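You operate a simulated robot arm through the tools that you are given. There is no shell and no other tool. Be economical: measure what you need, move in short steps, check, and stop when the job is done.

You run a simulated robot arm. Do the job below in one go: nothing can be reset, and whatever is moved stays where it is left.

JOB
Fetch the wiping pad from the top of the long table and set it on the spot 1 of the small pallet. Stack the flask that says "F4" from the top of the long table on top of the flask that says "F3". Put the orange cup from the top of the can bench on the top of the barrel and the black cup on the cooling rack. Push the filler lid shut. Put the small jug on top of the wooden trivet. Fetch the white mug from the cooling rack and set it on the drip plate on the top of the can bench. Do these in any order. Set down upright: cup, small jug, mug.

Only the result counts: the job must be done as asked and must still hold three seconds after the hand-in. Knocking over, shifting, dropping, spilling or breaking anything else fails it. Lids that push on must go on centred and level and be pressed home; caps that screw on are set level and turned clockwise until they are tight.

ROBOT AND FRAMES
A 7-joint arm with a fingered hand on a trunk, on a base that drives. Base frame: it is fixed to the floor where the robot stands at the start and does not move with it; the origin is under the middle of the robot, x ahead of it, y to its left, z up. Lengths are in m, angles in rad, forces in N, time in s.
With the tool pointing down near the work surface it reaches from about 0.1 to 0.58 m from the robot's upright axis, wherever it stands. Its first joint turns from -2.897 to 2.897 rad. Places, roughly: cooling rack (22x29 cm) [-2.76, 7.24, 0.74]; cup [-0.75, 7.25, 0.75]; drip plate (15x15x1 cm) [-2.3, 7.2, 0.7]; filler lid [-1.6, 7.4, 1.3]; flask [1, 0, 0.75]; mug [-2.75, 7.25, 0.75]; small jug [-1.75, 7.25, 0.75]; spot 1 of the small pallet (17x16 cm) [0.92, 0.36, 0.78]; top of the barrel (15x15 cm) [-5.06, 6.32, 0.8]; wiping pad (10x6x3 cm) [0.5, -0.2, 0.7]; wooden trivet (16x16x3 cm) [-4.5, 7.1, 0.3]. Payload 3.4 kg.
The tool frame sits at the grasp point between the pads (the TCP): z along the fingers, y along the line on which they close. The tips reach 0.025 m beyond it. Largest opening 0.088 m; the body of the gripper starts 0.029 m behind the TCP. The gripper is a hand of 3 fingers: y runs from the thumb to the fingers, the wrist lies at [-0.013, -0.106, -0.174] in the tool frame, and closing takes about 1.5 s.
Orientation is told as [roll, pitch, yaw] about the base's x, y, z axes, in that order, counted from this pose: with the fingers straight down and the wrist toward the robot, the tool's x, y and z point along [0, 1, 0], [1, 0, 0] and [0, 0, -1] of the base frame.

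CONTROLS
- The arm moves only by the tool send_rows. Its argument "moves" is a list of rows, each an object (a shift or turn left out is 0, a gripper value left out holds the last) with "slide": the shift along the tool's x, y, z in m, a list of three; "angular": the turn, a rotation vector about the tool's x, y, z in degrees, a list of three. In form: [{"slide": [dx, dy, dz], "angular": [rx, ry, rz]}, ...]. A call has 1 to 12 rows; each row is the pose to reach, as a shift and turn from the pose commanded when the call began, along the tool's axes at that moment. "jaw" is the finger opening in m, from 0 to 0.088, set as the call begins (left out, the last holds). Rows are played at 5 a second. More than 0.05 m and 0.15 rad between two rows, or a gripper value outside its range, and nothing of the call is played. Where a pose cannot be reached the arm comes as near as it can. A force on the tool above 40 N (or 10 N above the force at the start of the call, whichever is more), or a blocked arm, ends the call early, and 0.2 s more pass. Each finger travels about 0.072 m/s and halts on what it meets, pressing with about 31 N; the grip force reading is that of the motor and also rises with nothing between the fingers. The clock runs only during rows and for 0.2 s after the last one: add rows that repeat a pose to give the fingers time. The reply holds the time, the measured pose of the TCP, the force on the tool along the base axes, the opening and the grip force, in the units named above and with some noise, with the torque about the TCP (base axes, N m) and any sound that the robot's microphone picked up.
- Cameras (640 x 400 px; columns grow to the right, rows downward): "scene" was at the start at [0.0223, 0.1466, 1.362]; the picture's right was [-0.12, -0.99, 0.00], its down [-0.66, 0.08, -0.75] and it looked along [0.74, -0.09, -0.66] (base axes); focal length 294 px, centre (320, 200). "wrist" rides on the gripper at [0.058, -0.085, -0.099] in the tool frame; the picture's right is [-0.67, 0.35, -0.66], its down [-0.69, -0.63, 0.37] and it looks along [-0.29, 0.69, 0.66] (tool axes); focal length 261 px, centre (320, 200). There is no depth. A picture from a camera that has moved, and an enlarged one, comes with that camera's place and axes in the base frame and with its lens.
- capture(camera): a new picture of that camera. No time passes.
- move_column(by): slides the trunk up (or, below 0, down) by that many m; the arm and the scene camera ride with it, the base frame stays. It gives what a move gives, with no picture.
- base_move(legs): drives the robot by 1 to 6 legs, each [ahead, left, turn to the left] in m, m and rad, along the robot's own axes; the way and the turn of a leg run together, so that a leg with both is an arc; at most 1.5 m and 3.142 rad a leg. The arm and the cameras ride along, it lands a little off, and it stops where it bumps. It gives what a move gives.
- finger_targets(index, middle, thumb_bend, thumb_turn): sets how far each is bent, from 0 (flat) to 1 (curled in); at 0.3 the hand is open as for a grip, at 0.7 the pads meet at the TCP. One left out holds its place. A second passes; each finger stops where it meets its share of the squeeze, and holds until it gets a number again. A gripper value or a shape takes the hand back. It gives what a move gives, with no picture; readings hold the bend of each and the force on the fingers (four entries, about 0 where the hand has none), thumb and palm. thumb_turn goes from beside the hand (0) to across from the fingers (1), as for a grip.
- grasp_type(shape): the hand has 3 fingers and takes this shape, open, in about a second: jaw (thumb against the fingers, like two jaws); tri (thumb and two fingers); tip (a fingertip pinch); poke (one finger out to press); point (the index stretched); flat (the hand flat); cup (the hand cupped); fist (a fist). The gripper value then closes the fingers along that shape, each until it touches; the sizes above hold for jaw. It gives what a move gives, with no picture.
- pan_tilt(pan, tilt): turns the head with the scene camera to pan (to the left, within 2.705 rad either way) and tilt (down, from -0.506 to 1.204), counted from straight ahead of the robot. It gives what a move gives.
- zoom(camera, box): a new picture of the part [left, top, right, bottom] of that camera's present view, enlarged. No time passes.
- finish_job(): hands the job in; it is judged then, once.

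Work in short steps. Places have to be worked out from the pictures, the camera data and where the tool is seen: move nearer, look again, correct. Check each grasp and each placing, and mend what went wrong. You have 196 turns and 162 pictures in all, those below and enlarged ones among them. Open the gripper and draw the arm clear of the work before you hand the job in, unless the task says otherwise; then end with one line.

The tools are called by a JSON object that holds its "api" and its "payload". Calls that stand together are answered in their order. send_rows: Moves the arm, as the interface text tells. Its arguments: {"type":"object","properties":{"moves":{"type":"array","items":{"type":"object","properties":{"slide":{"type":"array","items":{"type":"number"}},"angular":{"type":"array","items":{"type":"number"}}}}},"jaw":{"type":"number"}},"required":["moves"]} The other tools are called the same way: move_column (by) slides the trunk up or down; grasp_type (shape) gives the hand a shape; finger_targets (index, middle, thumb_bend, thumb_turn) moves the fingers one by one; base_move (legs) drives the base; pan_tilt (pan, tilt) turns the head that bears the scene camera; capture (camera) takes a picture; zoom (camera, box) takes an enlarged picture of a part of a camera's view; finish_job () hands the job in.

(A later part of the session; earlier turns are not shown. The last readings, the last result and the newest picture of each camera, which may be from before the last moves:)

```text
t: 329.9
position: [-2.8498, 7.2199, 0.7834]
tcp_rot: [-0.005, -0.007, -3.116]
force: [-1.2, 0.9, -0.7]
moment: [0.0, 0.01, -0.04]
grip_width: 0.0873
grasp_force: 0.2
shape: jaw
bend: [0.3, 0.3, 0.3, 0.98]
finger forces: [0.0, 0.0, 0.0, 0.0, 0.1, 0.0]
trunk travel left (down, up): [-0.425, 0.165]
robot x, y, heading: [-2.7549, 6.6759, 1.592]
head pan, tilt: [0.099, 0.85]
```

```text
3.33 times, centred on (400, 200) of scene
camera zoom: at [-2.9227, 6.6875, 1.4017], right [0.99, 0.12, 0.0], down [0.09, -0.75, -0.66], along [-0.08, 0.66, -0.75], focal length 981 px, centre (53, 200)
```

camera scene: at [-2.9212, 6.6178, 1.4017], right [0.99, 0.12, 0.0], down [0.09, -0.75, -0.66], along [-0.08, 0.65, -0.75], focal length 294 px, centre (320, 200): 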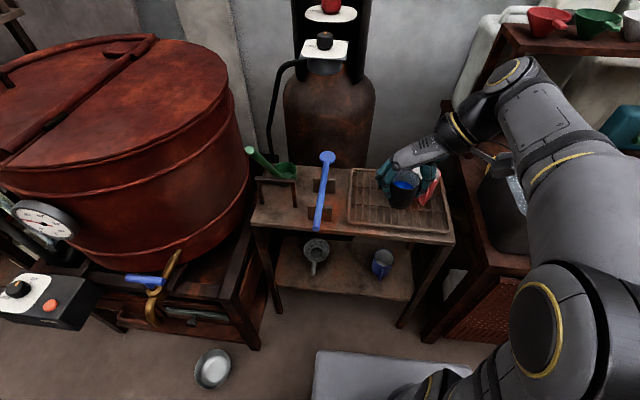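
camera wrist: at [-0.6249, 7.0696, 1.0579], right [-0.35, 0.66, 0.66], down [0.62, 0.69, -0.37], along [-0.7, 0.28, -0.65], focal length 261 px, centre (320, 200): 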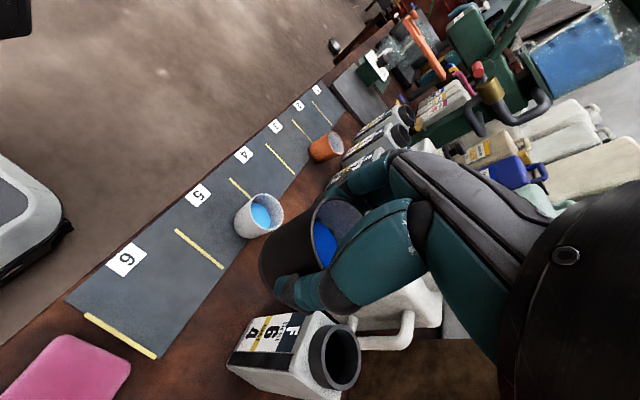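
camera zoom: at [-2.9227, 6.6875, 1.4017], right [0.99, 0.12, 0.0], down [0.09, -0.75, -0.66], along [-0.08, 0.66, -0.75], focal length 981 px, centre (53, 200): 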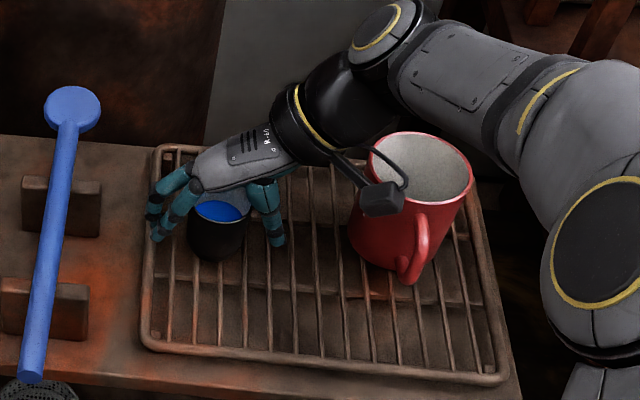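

Cup stands upright on the rack. I rise, retract, and strafe to the orange cup.

{"api": "send_rows", "payload": {"moves": [{"slide": [0, 0, -0.03]}, {"slide": [0, 0, -0.07]}, {"slide": [0, 0, -0.11]}, {"slide": [0.02, 0, -0.15]}, {"slide": [0.05, 0, -0.18]}, {"slide": [0.085, -0.01, -0.21]}, {"slide": [0.12, -0.02, -0.24]}, {"slide": [0.15, -0.02, -0.26]}, {"slide": [0.165, -0.02, -0.26]}]}}

{"api": "zoom", "payload": {"camera": "scene", "box": [320, 140, 480, 260]}}

{"api": "base_move", "payload": {"legs": [[-0.04, 0, -0.02], [0, -1.5, 0], [0, -0.25, 0]]}}

{"api": "pan_tilt", "payload": {"pan": 0.1, "tilt": 0.9}}

{"api": "capture", "payload": {"camera": "scene"}}

```text
t: 331.9
position: [-2.8253, 7.0554, 1.0399]
tcp_rot: [-0.007, -0.009, -3.114]
force: [0.2, 1.0, 0.5]
moment: [0.0, 0.02, 0.0]
grip_width: 0.0879
grasp_force: 0.1
shape: jaw
bend: [0.3, 0.3, 0.3, 0.98]
finger forces: [0.1, 0.0, 0.0, 0.0, 0.1, 0.0]
trunk travel left (down, up): [-0.425, 0.165]
robot x, y, heading: [-2.753, 6.6739, 1.592]
head pan, tilt: [0.099, 0.85]
```

```text
3.33 times, centred on (400, 200) of scene
camera zoom: at [-2.9228, 6.6872, 1.4017], right [0.99, 0.12, 0.0], down [0.09, -0.75, -0.66], along [-0.08, 0.66, -0.75], focal length 981 px, centre (53, 200)
```

zoom: 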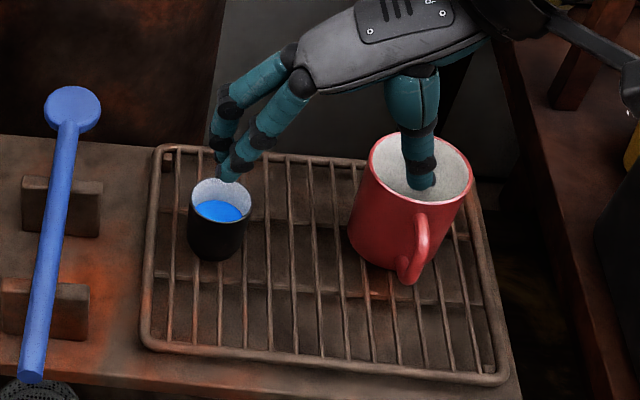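

```text
t: 341.3
position: [-1.0386, 7.0051, 1.0417]
tcp_rot: [-0.004, -0.005, 3.133]
force: [-0.7, 0.3, 0.3]
moment: [0.01, 0.01, -0.01]
grip_width: 0.0876
grasp_force: 0.0
shape: jaw
bend: [0.3, 0.3, 0.3, 0.98]
finger forces: [0.1, 0.0, 0.1, 0.0, 0.0, 0.1]
trunk travel left (down, up): [-0.425, 0.165]
robot x, y, heading: [-0.9787, 6.6229, 1.56]
head pan, tilt: [0.099, 0.85]
```

```text
t: 342.0
position: [-1.0387, 7.0054, 1.0408]
tcp_rot: [-0.006, -0.007, 3.133]
force: [0.2, 0.0, -0.4]
moment: [0.0, 0.02, 0.0]
grip_width: 0.0875
grasp_force: 0.2
shape: jaw
bend: [0.3, 0.3, 0.3, 0.98]
finger forces: [0.1, 0.1, 0.1, 0.0, 0.0, 0.1]
trunk travel left (down, up): [-0.425, 0.165]
robot x, y, heading: [-0.9839, 6.6235, 1.558]
head pan, tilt: [0.099, 0.901]
```

```text
42 pictures are left
camera scene: at [-1.1497, 6.6385, 1.3979], right [1.0, 0.09, 0.0], down [0.07, -0.78, -0.62], along [-0.06, 0.62, -0.78], focal length 294 px, centre (320, 200)
```

scene: 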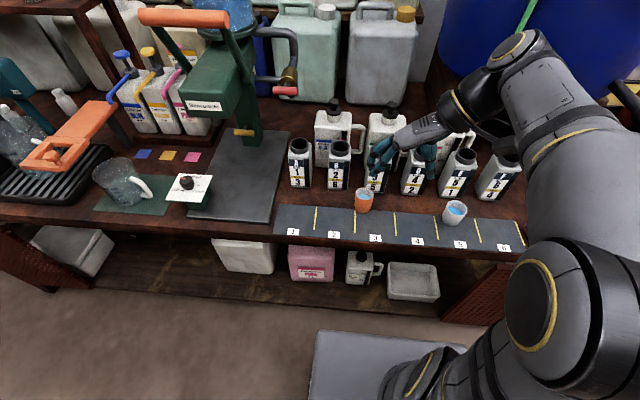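

{"api": "zoom", "payload": {"camera": "scene", "box": [310, 150, 430, 235]}}

```text
4.71 times, centred on (370, 192) of scene
camera zoom: at [-1.1497, 6.6385, 1.3979], right [1.0, 0.09, 0.0], down [0.07, -0.78, -0.62], along [-0.06, 0.62, -0.78], focal length 1385 px, centre (85, 235)
```

zoom: 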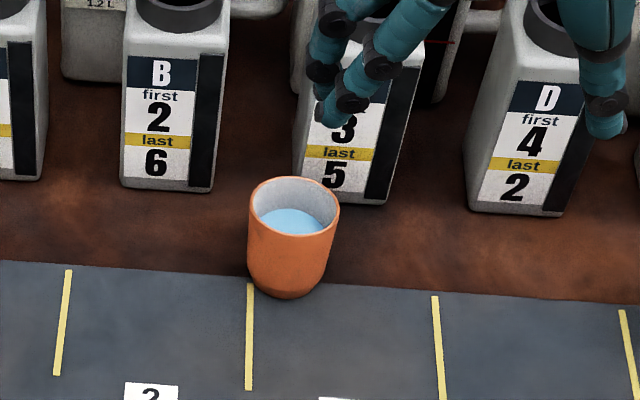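

Orange cup at (−1.074, 7.149). I move above and descend around it.

{"api": "send_rows", "payload": {"moves": [{"slide": [-0.035, 0.009, 0.01]}, {"slide": [-0.07, 0.018, 0.025]}, {"slide": [-0.105, 0.027, 0.045]}, {"slide": [-0.135, 0.035, 0.075]}, {"slide": [-0.143, 0.036, 0.115]}, {"slide": [-0.143, 0.036, 0.155]}, {"slide": [-0.143, 0.036, 0.19]}, {"slide": [-0.143, 0.036, 0.19]}]}}

{"api": "zoom", "payload": {"camera": "scene", "box": [300, 120, 440, 230]}}

```text
t: 343.8
position: [-1.0753, 7.15, 0.8531]
tcp_rot: [-0.007, -0.007, 3.135]
force: [0.3, -0.1, -0.9]
moment: [0.01, 0.01, -0.01]
grip_width: 0.0873
grasp_force: 0.0
shape: jaw
bend: [0.3, 0.3, 0.3, 0.98]
finger forces: [0.0, 0.0, 0.0, 0.2, 0.1, 0.1]
trunk travel left (down, up): [-0.425, 0.165]
robot x, y, heading: [-0.981, 6.6216, 1.561]
head pan, tilt: [0.099, 0.901]
```

```text
3.64 times, centred on (370, 175) of scene
camera zoom: at [-1.1497, 6.6387, 1.3978], right [1.0, 0.09, 0.0], down [0.07, -0.78, -0.62], along [-0.06, 0.62, -0.78], focal length 1070 px, centre (138, 291)
```

zoom: 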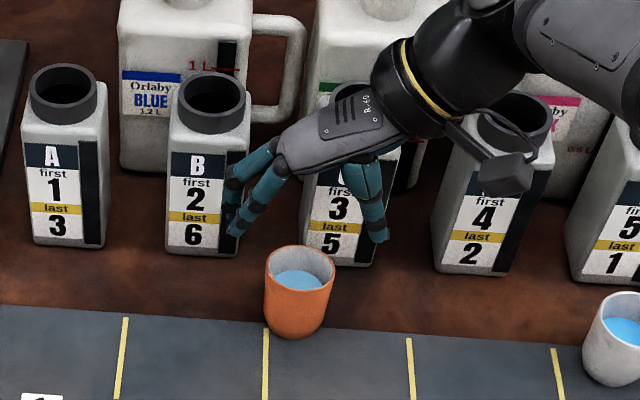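

Clear of the bottles. I descend and grip.

{"api": "send_rows", "payload": {"moves": [{"slide": [0, 0, 0.025]}, {"slide": [0, 0, 0.05]}, {"slide": [0, 0, 0.07]}, {"slide": [0, 0, 0.084]}, {"slide": [0, 0, 0.084]}]}}

{"api": "send_rows", "payload": {"moves": [{"slide": [0, 0, 0]}, {"slide": [0, 0, 0]}, {"slide": [0, 0, 0]}, {"slide": [0, 0, 0]}, {"slide": [0, 0, 0]}, {"slide": [0, 0, 0]}, {"slide": [0, 0, 0]}], "jaw": 0.02}}

{"api": "send_rows", "payload": {"moves": [{"slide": [0, 0, -0.006]}, {"slide": [0, 0, -0.018]}, {"slide": [0, 0, -0.036]}, {"slide": [0, 0, -0.06]}, {"slide": [0, 0, -0.085]}, {"slide": [0, 0, -0.11]}, {"slide": [0, 0, -0.135]}, {"slide": [0, 0, -0.16]}, {"slide": [0, 0, -0.18]}, {"slide": [0, 0, -0.19]}, {"slide": [0, 0, -0.19]}]}}

{"api": "zoom", "payload": {"camera": "scene", "box": [280, 80, 460, 240]}}

```text
t: 345.0
position: [-1.0762, 7.1521, 0.7674]
tcp_rot: [-0.006, -0.008, 3.132]
force: [0.5, -0.4, -0.3]
moment: [0.01, 0.02, 0.02]
grip_width: 0.0874
grasp_force: 0.0
shape: jaw
bend: [0.3, 0.3, 0.3, 0.98]
finger forces: [0.0, 0.0, 0.0, 0.1, 0.0, 0.0]
trunk travel left (down, up): [-0.425, 0.165]
robot x, y, heading: [-0.9821, 6.6233, 1.559]
head pan, tilt: [0.099, 0.901]
```

```text
t: 346.6
position: [-1.0756, 7.1514, 0.7675]
tcp_rot: [-0.005, -0.006, 3.133]
force: [0.1, 0.0, 0.2]
moment: [-0.02, 0.04, -0.02]
grip_width: 0.0362
grasp_force: 31.0
shape: jaw
bend: [0.74, 0.48, 0.72, 1.0]
finger forces: [17.7, 10.1, 0.1, 0.0, 26.7, 0.0]
trunk travel left (down, up): [-0.425, 0.165]
robot x, y, heading: [-0.9814, 6.6209, 1.559]
head pan, tilt: [0.099, 0.901]
```

```text
t: 349.0
position: [-1.0743, 7.1501, 0.9569]
tcp_rot: [-0.007, -0.006, 3.133]
force: [0.3, 0.3, -0.9]
moment: [0.01, 0.0, 0.02]
grip_width: 0.0362
grasp_force: 30.6
shape: jaw
bend: [0.74, 0.48, 0.72, 1.0]
finger forces: [17.6, 10.2, 0.0, 0.0, 26.8, 0.0]
trunk travel left (down, up): [-0.425, 0.165]
robot x, y, heading: [-0.9841, 6.6245, 1.56]
head pan, tilt: [0.099, 0.901]
```

```text
2.50 times, centred on (370, 160) of scene
camera zoom: at [-1.1497, 6.6386, 1.3978], right [1.0, 0.09, 0.0], down [0.07, -0.78, -0.62], along [-0.06, 0.62, -0.78], focal length 736 px, centre (195, 300)
```

zoom: 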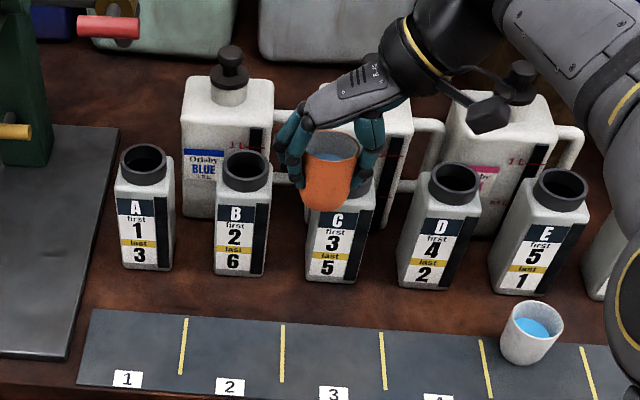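

Orange cup held level. I draw it in, strafe left past the carton, and look toward the barrel.

{"api": "send_rows", "payload": {"moves": [{"slide": [0.015, 0, -0.01]}, {"slide": [0.035, 0, -0.025]}, {"slide": [0.06, 0, -0.04]}, {"slide": [0.085, 0, -0.055]}, {"slide": [0.11, 0, -0.07]}, {"slide": [0.13, 0, -0.08]}, {"slide": [0.14, 0, -0.08]}, {"slide": [0.14, 0, -0.08]}]}}

{"api": "base_move", "payload": {"legs": [[0, 1.4, 0.01], [-0.5, 0.2, 0]]}}

{"api": "pan_tilt", "payload": {"pan": 1.3, "tilt": 0.45}}

{"api": "capture", "payload": {"camera": "scene"}}

```text
t: 350.8
position: [-1.0765, 7.0087, 1.0378]
tcp_rot: [-0.007, -0.007, 3.133]
force: [0.0, 0.1, -0.7]
moment: [-0.02, 0.0, -0.05]
grip_width: 0.0358
grasp_force: 31.3
shape: jaw
bend: [0.74, 0.48, 0.72, 1.0]
finger forces: [17.7, 10.3, 0.0, 0.0, 26.6, 0.0]
trunk travel left (down, up): [-0.425, 0.165]
robot x, y, heading: [-0.9847, 6.6235, 1.559]
head pan, tilt: [0.099, 0.901]
```

```text
t: 360.1
position: [-2.6588, 6.5704, 1.0379]
tcp_rot: [-0.005, -0.008, 3.131]
force: [0.5, -0.6, -0.5]
moment: [0.0, 0.01, -0.01]
grip_width: 0.0361
grasp_force: 31.0
shape: jaw
bend: [0.74, 0.48, 0.72, 1.0]
finger forces: [17.6, 10.6, 0.0, 0.1, 26.7, 0.0]
trunk travel left (down, up): [-0.425, 0.165]
robot x, y, heading: [-2.5667, 6.1822, 1.561]
head pan, tilt: [0.099, 0.901]
stopped in leg 2: the robot was blocked; the commanded pose is now the measured one
```

```text
t: 361.5
position: [-2.6594, 6.5689, 1.0378]
tcp_rot: [-0.006, -0.006, 3.132]
force: [0.0, -0.1, -1.1]
moment: [0.03, -0.01, -0.01]
grip_width: 0.0356
grasp_force: 30.3
shape: jaw
bend: [0.74, 0.48, 0.72, 1.0]
finger forces: [17.6, 10.5, 0.0, 0.0, 26.7, 0.0]
trunk travel left (down, up): [-0.425, 0.165]
robot x, y, heading: [-2.5655, 6.184, 1.561]
head pan, tilt: [1.3, 0.45]
```

```text
38 pictures are left
camera scene: at [-2.8143, 6.1498, 1.4361], right [0.28, 0.96, 0.0], down [0.42, -0.12, -0.9], along [-0.86, 0.25, -0.44], focal length 294 px, centre (320, 200)
```

scene: 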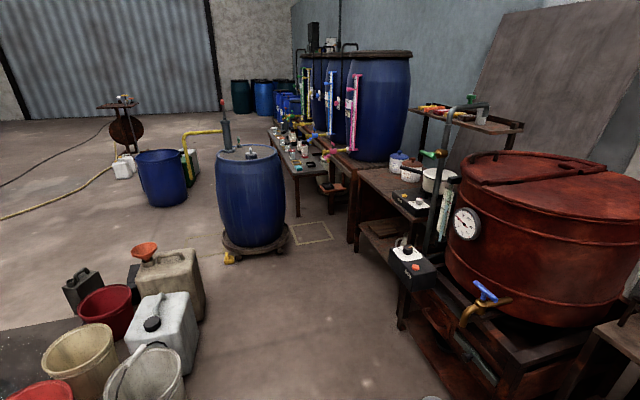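

The barrel (with a pump on it, on a dolly) is ahead along −x; something low blocked the base behind at y≈5.88. I move forward a little, turn to face −x, and check behind.

{"api": "base_move", "payload": {"legs": [[0.16, 0, 0], [0, 0, 1.58]]}}

{"api": "pan_tilt", "payload": {"pan": 1.5, "tilt": 0.8}}

{"api": "capture", "payload": {"camera": "scene"}}

```text
t: 366.8
position: [-2.9472, 6.2433, 1.0381]
tcp_rot: [-0.009, -0.006, -1.556]
force: [-0.9, -0.9, -0.4]
moment: [0.01, 0.0, -0.01]
grip_width: 0.0356
grasp_force: 31.2
shape: jaw
bend: [0.74, 0.48, 0.72, 1.0]
finger forces: [17.6, 10.5, 0.0, 0.0, 26.5, 0.0]
trunk travel left (down, up): [-0.425, 0.165]
robot x, y, heading: [-2.567, 6.3434, -3.128]
head pan, tilt: [1.3, 0.45]
```

```text
t: 367.6
position: [-2.9462, 6.2443, 1.0386]
tcp_rot: [-0.006, -0.007, -1.558]
force: [-0.3, 0.3, -0.3]
moment: [-0.03, -0.02, -0.03]
grip_width: 0.0353
grasp_force: 30.7
shape: jaw
bend: [0.74, 0.48, 0.72, 1.0]
finger forces: [17.6, 10.5, 0.0, 0.1, 26.6, 0.0]
trunk travel left (down, up): [-0.425, 0.165]
robot x, y, heading: [-2.5641, 6.3494, -3.128]
head pan, tilt: [1.499, 0.799]
```

```text
37 pictures are left
camera scene: at [-2.5085, 6.1059, 1.4058], right [-1.0, 0.06, 0.0], down [0.04, 0.72, -0.7], along [-0.04, -0.7, -0.72], focal length 294 px, centre (320, 200)
```

scene: 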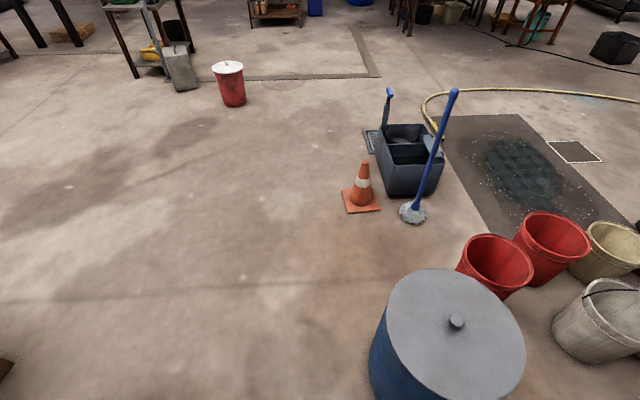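

The drum behind is upright. Corridor ahead is clear on y≈6.38; I drive along −x toward the barrel and look.

{"api": "base_move", "payload": {"legs": [[0, -0.05, -0.013], [1.5, 0, 0], [0.12, 0, 0]]}}

{"api": "pan_tilt", "payload": {"pan": 0.2, "tilt": 0.75}}

{"api": "capture", "payload": {"camera": "scene"}}

```text
t: 376.6
position: [-4.5993, 6.2825, 1.0385]
tcp_rot: [-0.005, -0.006, -1.556]
force: [0.2, -0.8, -0.6]
moment: [0.01, -0.03, 0.01]
grip_width: 0.0357
grasp_force: 30.8
shape: jaw
bend: [0.74, 0.48, 0.72, 1.0]
finger forces: [17.6, 10.5, 0.0, 0.0, 26.6, 0.0]
trunk travel left (down, up): [-0.425, 0.165]
robot x, y, heading: [-4.2134, 6.3881, -3.127]
head pan, tilt: [1.499, 0.799]
```

```text
t: 378.0
position: [-4.5983, 6.2815, 1.0388]
tcp_rot: [-0.005, -0.006, -1.556]
force: [-0.5, 0.2, -0.2]
moment: [0.03, -0.04, 0.04]
grip_width: 0.0358
grasp_force: 31.3
shape: jaw
bend: [0.74, 0.48, 0.72, 1.0]
finger forces: [17.5, 10.5, 0.1, 0.1, 26.6, 0.0]
trunk travel left (down, up): [-0.425, 0.165]
robot x, y, heading: [-4.2165, 6.3844, -3.123]
head pan, tilt: [0.201, 0.75]
```

```text
36 pictures are left
camera scene: at [-4.2349, 6.2078, 1.4097], right [-0.21, 0.98, 0.0], down [0.67, 0.15, -0.73], along [-0.71, -0.16, -0.68], focal length 294 px, centre (320, 200)
```

scene: 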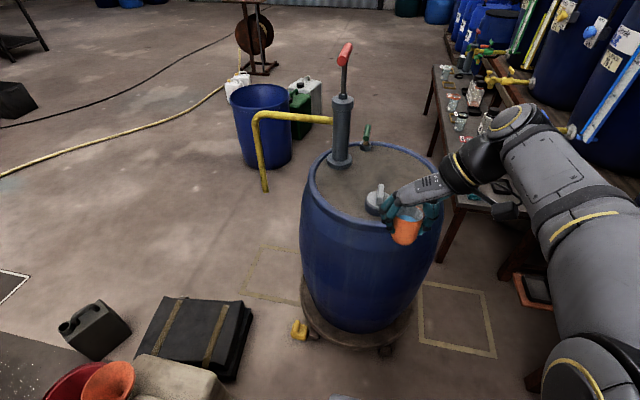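

The barrel-top spot lies on the far right side of the lid, so I need to approach from the right (y+) side. I look at the space there first.

{"api": "pan_tilt", "payload": {"pan": -0.75, "tilt": 0.95}}

{"api": "capture", "payload": {"camera": "scene"}}

```text
t: 379.2
position: [-4.5972, 6.2807, 1.0383]
tcp_rot: [-0.007, -0.007, -1.558]
force: [0.3, -0.2, -0.9]
moment: [0.05, -0.01, 0.02]
grip_width: 0.0356
grasp_force: 30.9
shape: jaw
bend: [0.74, 0.48, 0.72, 1.0]
finger forces: [17.4, 10.5, 0.0, 0.0, 26.6, 0.1]
trunk travel left (down, up): [-0.425, 0.165]
robot x, y, heading: [-4.2156, 6.3849, -3.127]
head pan, tilt: [-0.75, 0.949]
```

```text
35 pictures are left
camera scene: at [-4.2078, 6.2743, 1.3942], right [0.67, 0.74, 0.0], down [0.6, -0.55, -0.58], along [-0.43, 0.39, -0.81], focal length 294 px, centre (320, 200)
```

scene: 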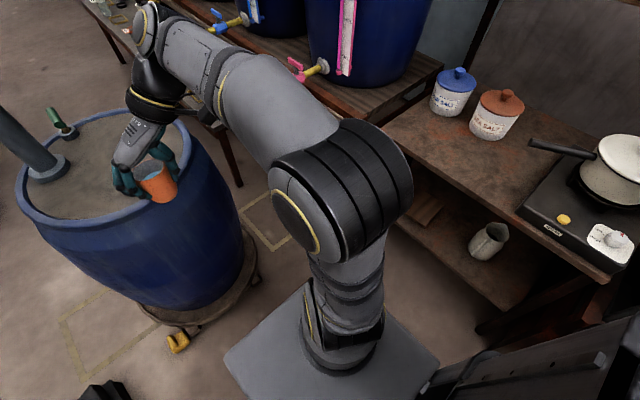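

The trivet is on the lower shelf of the table at right (≈(−4.42, 7.08, 0.33)); table front y≈6.95; barrel centre ≈(−5.0, 6.2), r≈0.23. I slide right then ahead into the pocket at (−4.64, 6.68).

{"api": "base_move", "payload": {"legs": [[0, -0.29, -0.015], [0.42, 0, 0]]}}

{"api": "pan_tilt", "payload": {"pan": 0.6, "tilt": 0.85}}

{"api": "capture", "payload": {"camera": "scene"}}

```text
t: 383.6
position: [-5.008, 6.579, 1.0385]
tcp_rot: [-0.007, -0.006, -1.562]
force: [-0.3, 0.2, -0.7]
moment: [-0.01, 0.0, -0.03]
grip_width: 0.0359
grasp_force: 31.1
shape: jaw
bend: [0.74, 0.48, 0.72, 1.0]
finger forces: [17.6, 10.6, 0.0, 0.0, 26.7, 0.0]
trunk travel left (down, up): [-0.425, 0.165]
robot x, y, heading: [-4.6262, 6.6785, -3.131]
head pan, tilt: [-0.75, 0.949]
stopped in leg 2: the robot was blocked; the commanded pose is now the measured one
```

```text
t: 385.1
position: [-5.0079, 6.5795, 1.0379]
tcp_rot: [-0.007, -0.006, -1.561]
force: [0.5, 0.3, -0.5]
moment: [0.03, 0.01, 0.01]
grip_width: 0.0357
grasp_force: 31.3
shape: jaw
bend: [0.74, 0.48, 0.72, 1.0]
finger forces: [17.7, 10.6, 0.0, 0.0, 26.6, 0.1]
trunk travel left (down, up): [-0.425, 0.165]
robot x, y, heading: [-4.6224, 6.6787, -3.134]
head pan, tilt: [0.6, 0.85]
```

```text
34 pictures are left
camera scene: at [-4.6288, 6.4743, 1.4017], right [-0.57, 0.82, 0.0], down [0.62, 0.43, -0.66], along [-0.54, -0.38, -0.75], focal length 294 px, centre (320, 200)
```

scene: 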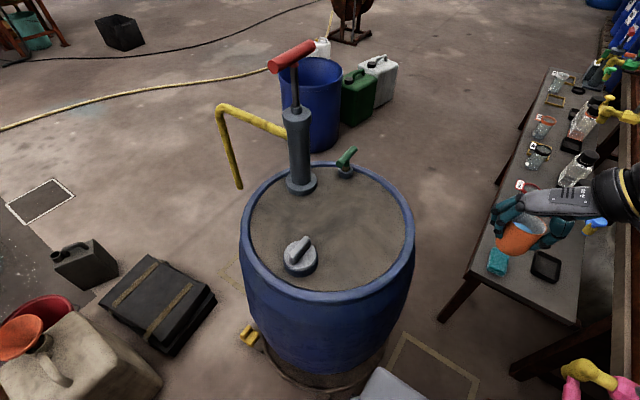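

The barrel top is clear at the spot (pixel ≈(367,225)). I carry the cup over it in level, moderate steps.

{"api": "send_rows", "payload": {"moves": [{"slide": [-0.004, 0.015, 0]}, {"slide": [-0.01, 0.04, 0]}, {"slide": [-0.015, 0.075, 0]}, {"slide": [-0.02, 0.11, 0]}, {"slide": [-0.025, 0.145, 0]}, {"slide": [-0.03, 0.18, 0]}, {"slide": [-0.035, 0.21, 0.005]}, {"slide": [-0.039, 0.235, 0.02]}, {"slide": [-0.039, 0.249, 0.045]}, {"slide": [-0.039, 0.249, 0.075]}, {"slide": [-0.039, 0.249, 0.1]}, {"slide": [-0.039, 0.249, 0.1]}]}}

{"api": "capture", "payload": {"camera": "scene"}}

```text
t: 387.6
position: [-5.0483, 6.3269, 0.9399]
tcp_rot: [-0.006, -0.007, -1.564]
force: [-0.7, 0.1, -0.3]
moment: [-0.01, -0.01, -0.02]
grip_width: 0.0354
grasp_force: 30.6
shape: jaw
bend: [0.74, 0.48, 0.72, 1.0]
finger forces: [17.4, 10.8, 0.1, 0.0, 26.6, 0.0]
trunk travel left (down, up): [-0.425, 0.165]
robot x, y, heading: [-4.625, 6.679, -3.136]
head pan, tilt: [0.6, 0.85]
```

```text
33 pictures are left
camera scene: at [-4.6289, 6.4742, 1.4017], right [-0.57, 0.82, 0.0], down [0.62, 0.43, -0.66], along [-0.54, -0.38, -0.75], focal length 294 px, centre (320, 200)
```

scene: 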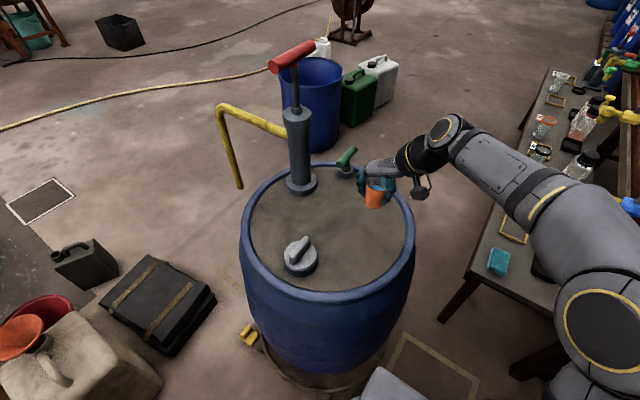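

Over the free area. I lower to contact.

{"api": "send_rows", "payload": {"moves": [{"slide": [0, 0, 0.02]}, {"slide": [0, 0, 0.045]}, {"slide": [0, 0, 0.065]}, {"slide": [0, 0, 0.08]}, {"slide": [0, 0, 0.088]}, {"slide": [0, 0, 0.092]}, {"slide": [0, 0, 0.096]}, {"slide": [0, 0, 0.1]}, {"slide": [0, 0, 0.103]}, {"slide": [0, 0, 0.106]}, {"slide": [0, 0, 0.109]}, {"slide": [0, 0, 0.112]}]}}

```text
t: 390.2
position: [-5.0453, 6.3268, 0.8331]
tcp_rot: [-0.013, -0.014, -1.564]
force: [0.0, 0.3, 34.1]
moment: [0.02, 0.07, -0.01]
grip_width: 0.0371
grasp_force: 30.7
shape: jaw
bend: [0.75, 0.47, 0.72, 1.0]
finger forces: [19.4, 12.9, 0.1, 0.0, 30.4, 0.0]
trunk travel left (down, up): [-0.425, 0.165]
robot x, y, heading: [-4.625, 6.6782, -3.135]
head pan, tilt: [0.6, 0.85]
```

Contact reached. I ease up, open, and check.

{"api": "send_rows", "payload": {"moves": [{"slide": [0, 0, -0.003]}, {"slide": [0, 0, -0.006]}, {"slide": [0, 0, -0.006]}]}}

{"api": "send_rows", "payload": {"moves": [{"slide": [0, 0, 0]}, {"slide": [0, 0, 0]}, {"slide": [0, 0, 0]}, {"slide": [0, 0, 0]}, {"slide": [0, 0, 0]}, {"slide": [0, 0, 0]}], "jaw": 0.088}}

{"api": "send_rows", "payload": {"moves": [{"slide": [0, 0, -0.03]}, {"slide": [0, 0, -0.07]}, {"slide": [0, 0, -0.11]}, {"slide": [0.0, 0, -0.15]}, {"slide": [0.01, -0.04, -0.18]}, {"slide": [0.02, -0.085, -0.19]}, {"slide": [0.03, -0.13, -0.2]}, {"slide": [0.035, -0.175, -0.2]}, {"slide": [0.035, -0.22, -0.2]}, {"slide": [0.035, -0.25, -0.2]}]}}

{"api": "zoom", "payload": {"camera": "scene", "box": [230, 120, 430, 320]}}

```text
t: 391.1
position: [-5.0455, 6.3289, 0.8345]
tcp_rot: [-0.005, -0.007, -1.564]
force: [0.4, -2.8, 10.7]
moment: [-0.14, 0.04, 0.02]
grip_width: 0.0374
grasp_force: 31.1
shape: jaw
bend: [0.74, 0.47, 0.72, 1.0]
finger forces: [20.3, 12.3, 0.1, 0.0, 28.8, 0.1]
trunk travel left (down, up): [-0.425, 0.165]
robot x, y, heading: [-4.6273, 6.6762, -3.135]
head pan, tilt: [0.6, 0.85]
```

```text
t: 392.4
position: [-5.0461, 6.3281, 0.8339]
tcp_rot: [-0.007, -0.009, -1.564]
force: [-0.6, -0.8, -0.3]
moment: [-0.02, 0.02, -0.01]
grip_width: 0.0875
grasp_force: 0.1
shape: jaw
bend: [0.3, 0.3, 0.3, 0.98]
finger forces: [0.0, 0.0, 0.0, 0.0, 0.1, 0.0]
trunk travel left (down, up): [-0.425, 0.165]
robot x, y, heading: [-4.6254, 6.6772, -3.137]
head pan, tilt: [0.6, 0.85]
```

```text
refused: row 5 steps farther than a row can; nothing moved
```

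```text
2.00 times, centred on (330, 220) of scene
camera zoom: at [-4.6288, 6.4743, 1.4017], right [-0.57, 0.82, 0.0], down [0.62, 0.43, -0.66], along [-0.54, -0.38, -0.75], focal length 588 px, centre (300, 160)
```

zoom: 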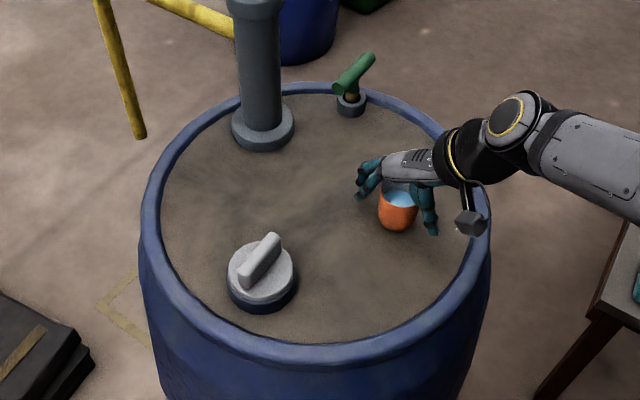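

The cup stands free on the barrel top. I rise straight up and retract in valid steps.

{"api": "send_rows", "payload": {"moves": [{"slide": [0, 0, -0.03]}, {"slide": [0, 0, -0.07]}, {"slide": [0, 0, -0.11]}, {"slide": [0, 0, -0.15]}, {"slide": [0.01, -0.03, -0.175]}, {"slide": [0.015, -0.07, -0.19]}, {"slide": [0.02, -0.11, -0.2]}, {"slide": [0.025, -0.15, -0.2]}, {"slide": [0.03, -0.19, -0.2]}, {"slide": [0.035, -0.23, -0.2]}, {"slide": [0.035, -0.25, -0.2]}]}}

{"api": "zoom", "payload": {"camera": "scene", "box": [230, 120, 430, 320]}}

```text
t: 394.9
position: [-5.0119, 6.5816, 1.0337]
tcp_rot: [-0.007, -0.01, -1.561]
force: [-0.3, -0.3, 0.2]
moment: [0.0, 0.01, 0.0]
grip_width: 0.0876
grasp_force: 0.0
shape: jaw
bend: [0.3, 0.3, 0.3, 0.98]
finger forces: [0.0, 0.1, 0.1, 0.0, 0.0, 0.0]
trunk travel left (down, up): [-0.425, 0.165]
robot x, y, heading: [-4.6228, 6.6785, -3.132]
head pan, tilt: [0.6, 0.85]
```

```text
2.00 times, centred on (330, 220) of scene
camera zoom: at [-4.6287, 6.4744, 1.4017], right [-0.57, 0.82, 0.0], down [0.62, 0.43, -0.66], along [-0.54, -0.38, -0.75], focal length 588 px, centre (300, 160)
```

zoom: 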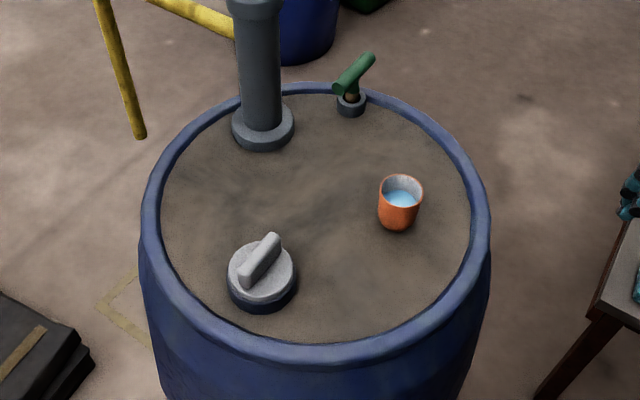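

Orange cup is set on the barrel. Now I back out and return to the bench for the small jug.

{"api": "base_move", "payload": {"legs": [[-0.43, 0, 0], [0, 0.29, 0], [-1.5, 0, -0.01], [-0.2, 0, 0], [0, 0, -1.57]]}}

{"api": "base_move", "payload": {"legs": [[0, -0.6, 0], [0.24, 0, 0]]}}

{"api": "pan_tilt", "payload": {"pan": 0.1, "tilt": 0.9}}

{"api": "capture", "payload": {"camera": "scene"}}

```text
t: 411.3
position: [-2.5665, 6.8176, 1.0338]
tcp_rot: [-0.007, -0.008, -3.129]
force: [-0.3, 0.5, 0.2]
moment: [0.04, 0.03, 0.0]
grip_width: 0.0878
grasp_force: 0.1
shape: jaw
bend: [0.3, 0.3, 0.3, 0.98]
finger forces: [0.0, 0.0, 0.1, 0.1, 0.0, 0.1]
trunk travel left (down, up): [-0.425, 0.165]
robot x, y, heading: [-2.4687, 6.4327, 1.582]
head pan, tilt: [0.6, 0.85]
```

```text
t: 416.1
position: [-1.965, 7.0615, 1.0334]
tcp_rot: [-0.007, -0.005, -3.124]
force: [0.6, -0.8, -1.3]
moment: [0.05, 0.0, -0.01]
grip_width: 0.0876
grasp_force: 0.1
shape: jaw
bend: [0.3, 0.3, 0.3, 0.98]
finger forces: [0.1, 0.1, 0.0, 0.0, 0.0, 0.0]
trunk travel left (down, up): [-0.425, 0.165]
robot x, y, heading: [-1.8628, 6.6777, 1.581]
head pan, tilt: [0.6, 0.85]
```

```text
t: 417.0
position: [-1.9648, 7.0611, 1.0331]
tcp_rot: [-0.007, -0.006, -3.124]
force: [0.3, -0.4, 0.6]
moment: [0.01, 0.01, 0.0]
grip_width: 0.0876
grasp_force: 0.1
shape: jaw
bend: [0.3, 0.3, 0.3, 0.98]
finger forces: [0.0, 0.0, 0.0, 0.0, 0.0, 0.1]
trunk travel left (down, up): [-0.425, 0.165]
robot x, y, heading: [-1.861, 6.6734, 1.59]
head pan, tilt: [0.099, 0.901]
```

```text
30 pictures are left
camera scene: at [-2.0294, 6.6849, 1.3978], right [0.99, 0.12, 0.0], down [0.09, -0.78, -0.62], along [-0.07, 0.62, -0.78], focal length 294 px, centre (320, 200)
```

scene: 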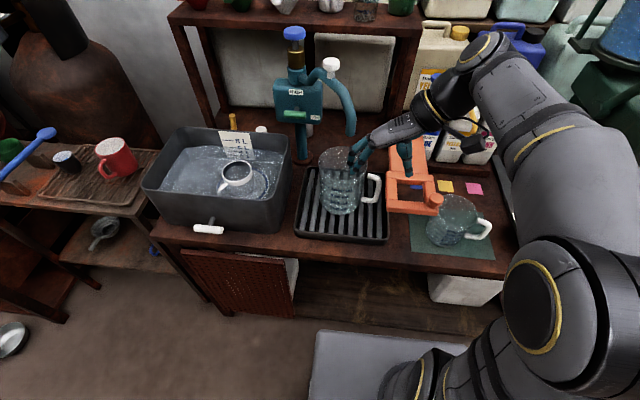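

{"api": "zoom", "payload": {"camera": "scene", "box": [390, 170, 510, 260]}}

{"api": "capture", "payload": {"camera": "wrist"}}

```text
4.44 times, centred on (450, 215) of scene
camera zoom: at [-2.0294, 6.6849, 1.3978], right [0.99, 0.12, 0.0], down [0.09, -0.78, -0.62], along [-0.07, 0.62, -0.78], focal length 1308 px, centre (-258, 133)
```

zoom: 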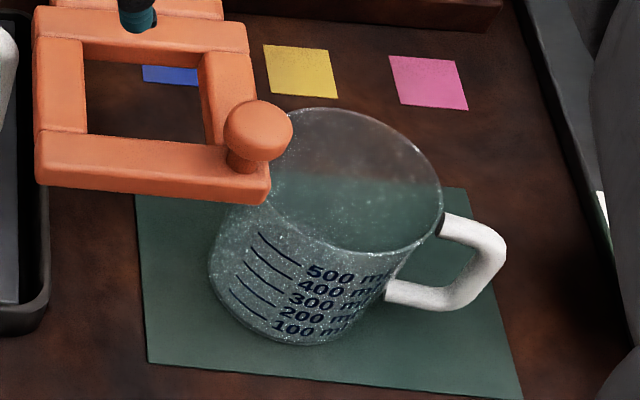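

```text
28 pictures are left
camera wrist: at [-1.8762, 7.0041, 1.1329], right [-0.36, 0.66, 0.66], down [0.61, 0.7, -0.37], along [-0.7, 0.28, -0.65], focal length 261 px, centre (320, 200)
```

wrist: 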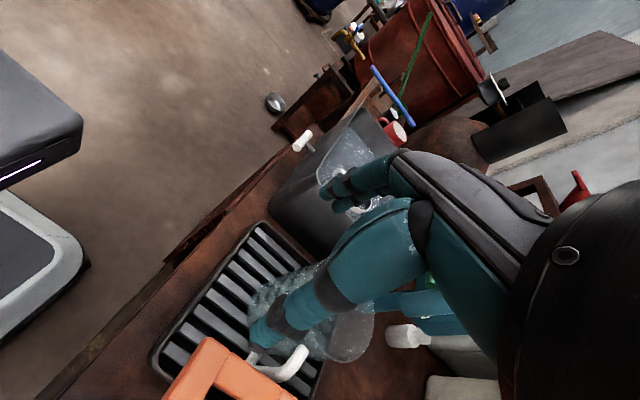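

The jug (Ø≈0.10, rim z≈0.82) is at ≈(−1.746, 7.14), handle toward +x; orange lever frame ends at x≈−1.81. I shift in front of it, turn the hand to the default orientation and spread the fingers.

{"api": "base_move", "payload": {"legs": [[-0.03, -0.12, -0.012]]}}

{"api": "send_rows", "payload": {"moves": [{"angular": [0, 0, 8.2]}, {"angular": [0, 0, 16.4]}, {"angular": [0, 0, 24.6]}, {"angular": [0, 0, 32.8]}, {"angular": [0, 0, 41]}, {"angular": [0, 0, 49.2]}, {"angular": [0, 0, 57.4]}, {"angular": [0, 0, 65.6]}, {"angular": [0, 0, 73.8]}, {"angular": [0, 0, 82]}, {"angular": [0, 0, 90]}, {"angular": [0, 0, 90]}]}}

{"api": "finger_targets", "payload": {"index": 0.05, "middle": 0.05, "thumb_bend": 0.1}}

{"api": "zoom", "payload": {"camera": "scene", "box": [330, 130, 490, 250]}}

```text
t: 418.2
position: [-1.8372, 7.0338, 1.0344]
tcp_rot: [-0.008, -0.007, -3.14]
force: [-0.4, -0.4, -0.1]
moment: [-0.01, 0.0, -0.01]
grip_width: 0.0876
grasp_force: 0.0
shape: jaw
bend: [0.3, 0.3, 0.3, 0.98]
finger forces: [0.1, 0.0, 0.1, 0.0, 0.1, 0.0]
trunk travel left (down, up): [-0.425, 0.165]
robot x, y, heading: [-1.7437, 6.649, 1.571]
head pan, tilt: [0.099, 0.901]
```

```text
t: 420.8
position: [-1.8382, 7.0339, 1.0341]
tcp_rot: [0.008, -0.007, 1.573]
force: [0.4, 0.8, -0.2]
moment: [0.02, 0.03, -0.02]
grip_width: 0.0876
grasp_force: 0.0
shape: jaw
bend: [0.3, 0.3, 0.3, 0.98]
finger forces: [0.1, 0.0, 0.1, 0.1, 0.0, 0.0]
trunk travel left (down, up): [-0.425, 0.165]
robot x, y, heading: [-1.7418, 6.6472, 1.569]
head pan, tilt: [0.099, 0.901]
```

```text
t: 421.8
position: [-1.8367, 7.0341, 1.034]
tcp_rot: [0.007, -0.005, 1.576]
force: [0.4, 0.2, 0.1]
moment: [-0.01, 0.0, -0.01]
grip_width: 0.1248
grasp_force: 0.0
shape: fingers
bend: [0.05, 0.05, 0.1, 0.98]
finger forces: [0.1, 0.0, 0.0, 0.0, 0.0, 0.0]
trunk travel left (down, up): [-0.425, 0.165]
robot x, y, heading: [-1.7426, 6.6441, 1.571]
head pan, tilt: [0.099, 0.901]
```

```text
3.33 times, centred on (410, 190) of scene
camera zoom: at [-1.9083, 6.6588, 1.3978], right [0.99, 0.1, 0.0], down [0.08, -0.78, -0.62], along [-0.06, 0.62, -0.78], focal length 981 px, centre (20, 233)
```

zoom: 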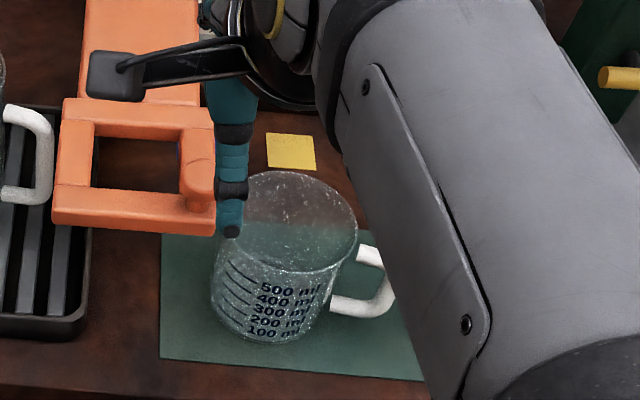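

Jug centre refined to (−1.744, 7.14), Ø≈0.09, rim z≈0.826. I move above it and lower partway to check alignment.

{"api": "send_rows", "payload": {"moves": [{"slide": [-0.035, 0.02, 0]}, {"slide": [-0.07, 0.045, 0]}, {"slide": [-0.093, 0.075, 0.01]}, {"slide": [-0.093, 0.106, 0.03]}, {"slide": [-0.093, 0.106, 0.07]}, {"slide": [-0.093, 0.106, 0.11]}, {"slide": [-0.093, 0.106, 0.14]}, {"slide": [-0.093, 0.106, 0.14]}]}}

{"api": "zoom", "payload": {"camera": "scene", "box": [320, 120, 480, 250]}}

{"api": "capture", "payload": {"camera": "wrist"}}

```text
t: 423.6
position: [-1.7449, 7.1398, 0.8939]
tcp_rot: [0.005, -0.007, 1.574]
force: [-1.8, -0.6, -0.2]
moment: [0.0, -0.02, 0.01]
grip_width: 0.125
grasp_force: 0.2
shape: fingers
bend: [0.05, 0.05, 0.1, 0.98]
finger forces: [0.0, 0.1, 0.0, 0.0, 0.0, 0.0]
trunk travel left (down, up): [-0.425, 0.165]
robot x, y, heading: [-1.7438, 6.6446, 1.573]
head pan, tilt: [0.099, 0.901]
```

```text
3.08 times, centred on (400, 185) of scene
camera zoom: at [-1.9083, 6.6589, 1.3978], right [0.99, 0.1, 0.0], down [0.08, -0.78, -0.62], along [-0.06, 0.62, -0.78], focal length 905 px, centre (74, 246)
```

zoom: 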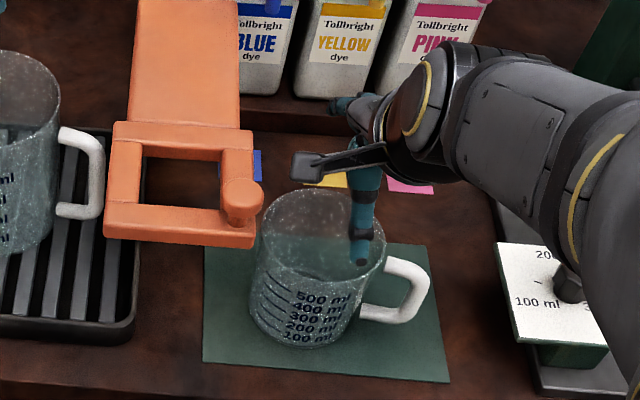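

```text
25 pictures are left
camera wrist: at [-1.8009, 7.0546, 0.9931], right [0.67, 0.35, 0.65], down [0.68, -0.63, -0.37], along [0.28, 0.7, -0.66], focal length 261 px, centre (320, 200)
```

wrist: 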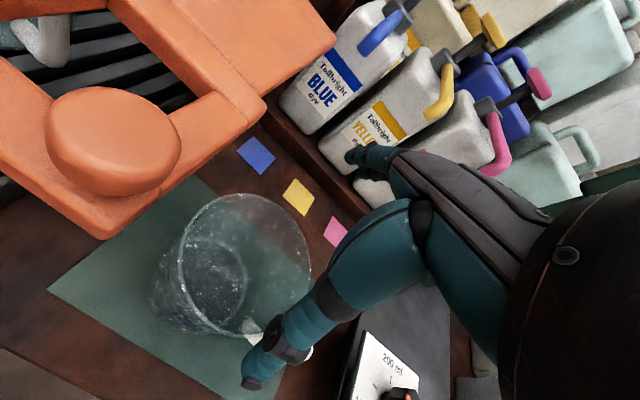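

Aligned; thumb will clear the near wall by ~1 cm. I descend.

{"api": "send_rows", "payload": {"moves": [{"slide": [0.003, -0.001, 0.03]}, {"slide": [0.003, -0.001, 0.055]}, {"slide": [0.003, -0.001, 0.075]}, {"slide": [0.003, -0.001, 0.09]}, {"slide": [0.003, -0.001, 0.09]}]}}

{"api": "send_rows", "payload": {"moves": [{"slide": [0, 0, 0]}, {"slide": [0, 0, 0]}, {"slide": [0, 0, 0]}, {"slide": [0, 0, 0]}, {"slide": [0, 0, 0]}, {"slide": [0, 0, 0]}, {"slide": [0, 0, 0]}, {"slide": [0, 0, 0]}], "jaw": 0.05}}

{"api": "capture", "payload": {"camera": "wrist"}}

```text
t: 424.6
position: [-1.7478, 7.1405, 0.8148]
tcp_rot: [0.006, -0.021, 1.572]
force: [4.2, -18.8, 30.5]
moment: [-1.2, 0.08, 0.18]
grip_width: 0.1289
grasp_force: 16.3
shape: fingers
bend: [0.05, 0.05, 0.0, 0.98]
finger forces: [0.0, 0.0, 0.1, 0.0, 32.4, 0.0]
trunk travel left (down, up): [-0.425, 0.165]
robot x, y, heading: [-1.7423, 6.6481, 1.573]
head pan, tilt: [0.099, 0.901]
stopped in row 4: the force on the tool passed its limit at 55 N (the readings are from after the stop); the commanded pose is now the measured one
```

```text
t: 425.0
position: [-1.7463, 7.1409, 0.8188]
tcp_rot: [0.008, -0.032, 1.57]
force: [3.3, -17.8, 33.5]
moment: [-0.29, 0.17, 0.08]
grip_width: 0.0778
grasp_force: 31.1
shape: jaw
bend: [0.15, 0.31, 0.11, 0.97]
finger forces: [46.0, 12.0, 0.1, 0.0, 77.6, 0.1]
trunk travel left (down, up): [-0.425, 0.165]
robot x, y, heading: [-1.7389, 6.6432, 1.572]
head pan, tilt: [0.099, 0.901]
stopped in row 1: the force on the tool passed its limit at 48 N (the readings are from after the stop); the commanded pose is now the measured one
```

```text
24 pictures are left
camera wrist: at [-1.8026, 7.0535, 0.9162], right [0.67, 0.33, 0.66], down [0.68, -0.62, -0.39], along [0.28, 0.71, -0.64], focal length 261 px, centre (320, 200)
```

wrist: 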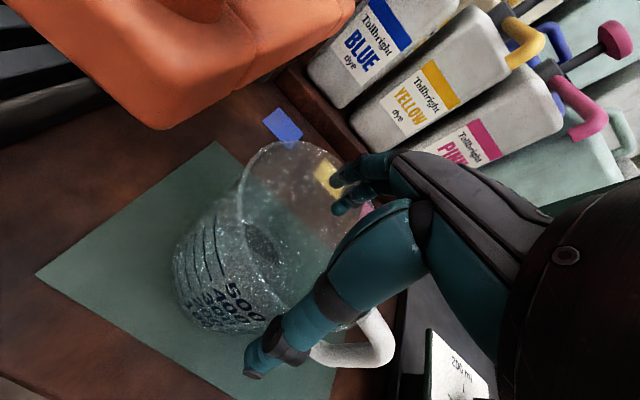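

The thumb's base is pressing on the rim. I re-open and raise ~1.5 cm so only the tips straddle the wall.

{"api": "finger_targets", "payload": {"index": 0.05, "middle": 0.05, "thumb_bend": 0.05}}

{"api": "send_rows", "payload": {"moves": [{"slide": [0, -0.004, -0.008], "angular": [0.9, 0, 0]}, {"slide": [0, -0.006, -0.015], "angular": [1.8, 0, 0]}, {"slide": [0, -0.006, -0.015], "angular": [1.8, 0, 0]}]}}

{"api": "zoom", "payload": {"camera": "scene", "box": [320, 120, 480, 250]}}

```text
t: 426.0
position: [-1.7465, 7.1415, 0.8158]
tcp_rot: [0.007, -0.024, 1.572]
force: [0.1, -17.1, 23.3]
moment: [-0.86, 0.0, 0.02]
grip_width: 0.1285
grasp_force: 12.8
shape: fingers
bend: [0.05, 0.05, 0.0, 1.0]
finger forces: [0.1, 0.0, 0.0, 0.0, 25.9, 0.0]
trunk travel left (down, up): [-0.425, 0.165]
robot x, y, heading: [-1.7415, 6.6455, 1.573]
head pan, tilt: [0.099, 0.901]
```

```text
t: 426.8
position: [-1.7462, 7.1374, 0.8291]
tcp_rot: [0.006, 0.01, 1.57]
force: [1.1, 0.5, -0.8]
moment: [0.04, 0.0, -0.02]
grip_width: 0.1261
grasp_force: 0.0
shape: fingers
bend: [0.05, 0.05, 0.05, 1.0]
finger forces: [0.1, 0.1, 0.0, 0.0, 0.0, 0.0]
trunk travel left (down, up): [-0.425, 0.165]
robot x, y, heading: [-1.7404, 6.6416, 1.571]
head pan, tilt: [0.099, 0.901]
```

```text
3.08 times, centred on (400, 185) of scene
camera zoom: at [-1.9082, 6.6585, 1.3978], right [0.99, 0.1, 0.0], down [0.08, -0.78, -0.62], along [-0.06, 0.62, -0.78], focal length 905 px, centre (74, 246)
```

zoom: 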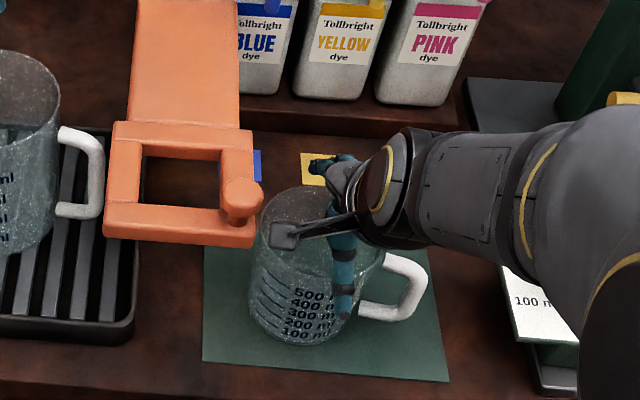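

Jug unmoved; thumb is outside the near wall. I close now.

{"api": "send_rows", "payload": {"moves": [{"slide": [0, 0, 0]}, {"slide": [0, 0, 0]}, {"slide": [0, 0, 0]}, {"slide": [0, 0, 0]}, {"slide": [0, 0, 0]}, {"slide": [0, 0, 0]}, {"slide": [0, 0, 0]}, {"slide": [0, 0, 0]}], "jaw": 0.05}}

{"api": "capture", "payload": {"camera": "wrist"}}

```text
t: 428.6
position: [-1.7454, 7.1369, 0.8309]
tcp_rot: [0.007, 0.006, 1.57]
force: [2.3, 3.8, 16.3]
moment: [1.15, 0.03, -0.16]
grip_width: 0.0749
grasp_force: 31.3
shape: jaw
bend: [0.17, 0.3, 0.42, 0.98]
finger forces: [39.1, 12.9, 0.0, 0.1, 42.8, 0.1]
trunk travel left (down, up): [-0.425, 0.165]
robot x, y, heading: [-1.7364, 6.6412, 1.567]
head pan, tilt: [0.099, 0.901]
```

```text
22 pictures are left
camera wrist: at [-1.8024, 7.0523, 0.9308], right [0.67, 0.35, 0.65], down [0.68, -0.63, -0.37], along [0.28, 0.69, -0.67], focal length 261 px, centre (320, 200)
```

wrist: 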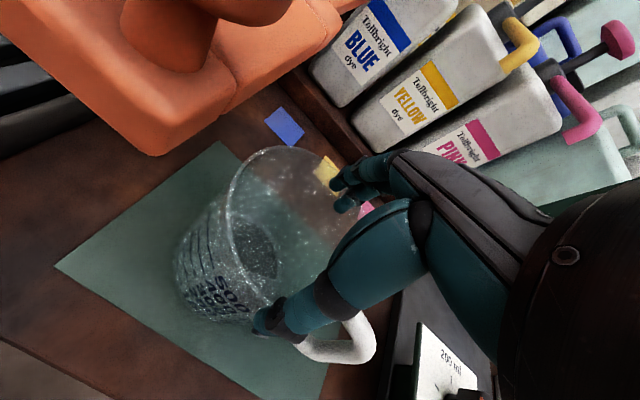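

Grip reads 31 N. I lift gently a few cm and check.

{"api": "send_rows", "payload": {"moves": [{"slide": [0, 0, -0.005]}, {"slide": [0, 0, -0.012]}, {"slide": [0, 0, -0.022]}, {"slide": [0, 0, -0.035]}, {"slide": [0, 0, -0.035]}]}}

{"api": "zoom", "payload": {"camera": "scene", "box": [320, 110, 480, 250]}}

```text
t: 429.8
position: [-1.7467, 7.1368, 0.8642]
tcp_rot: [0.008, 0.012, 1.571]
force: [-0.2, 0.0, -1.6]
moment: [0.03, 0.02, -0.01]
grip_width: 0.074
grasp_force: 30.7
shape: jaw
bend: [0.19, 0.3, 0.42, 0.98]
finger forces: [32.8, 11.2, 0.1, 0.0, 45.2, 0.1]
trunk travel left (down, up): [-0.425, 0.165]
robot x, y, heading: [-1.7372, 6.6461, 1.571]
head pan, tilt: [0.099, 0.901]
```

```text
2.86 times, centred on (400, 180) of scene
camera zoom: at [-1.9082, 6.6584, 1.3978], right [0.99, 0.1, 0.0], down [0.08, -0.78, -0.62], along [-0.06, 0.62, -0.78], focal length 841 px, centre (91, 257)
```

zoom: 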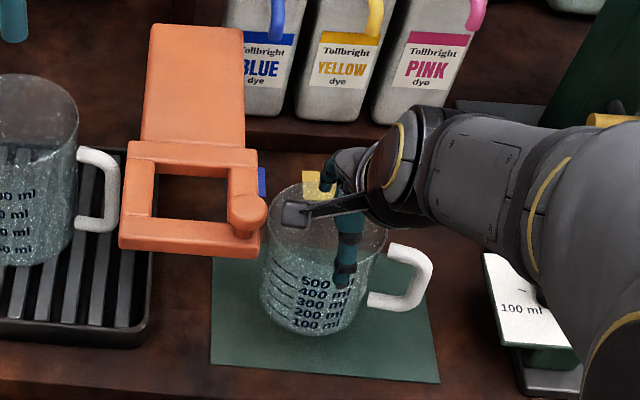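

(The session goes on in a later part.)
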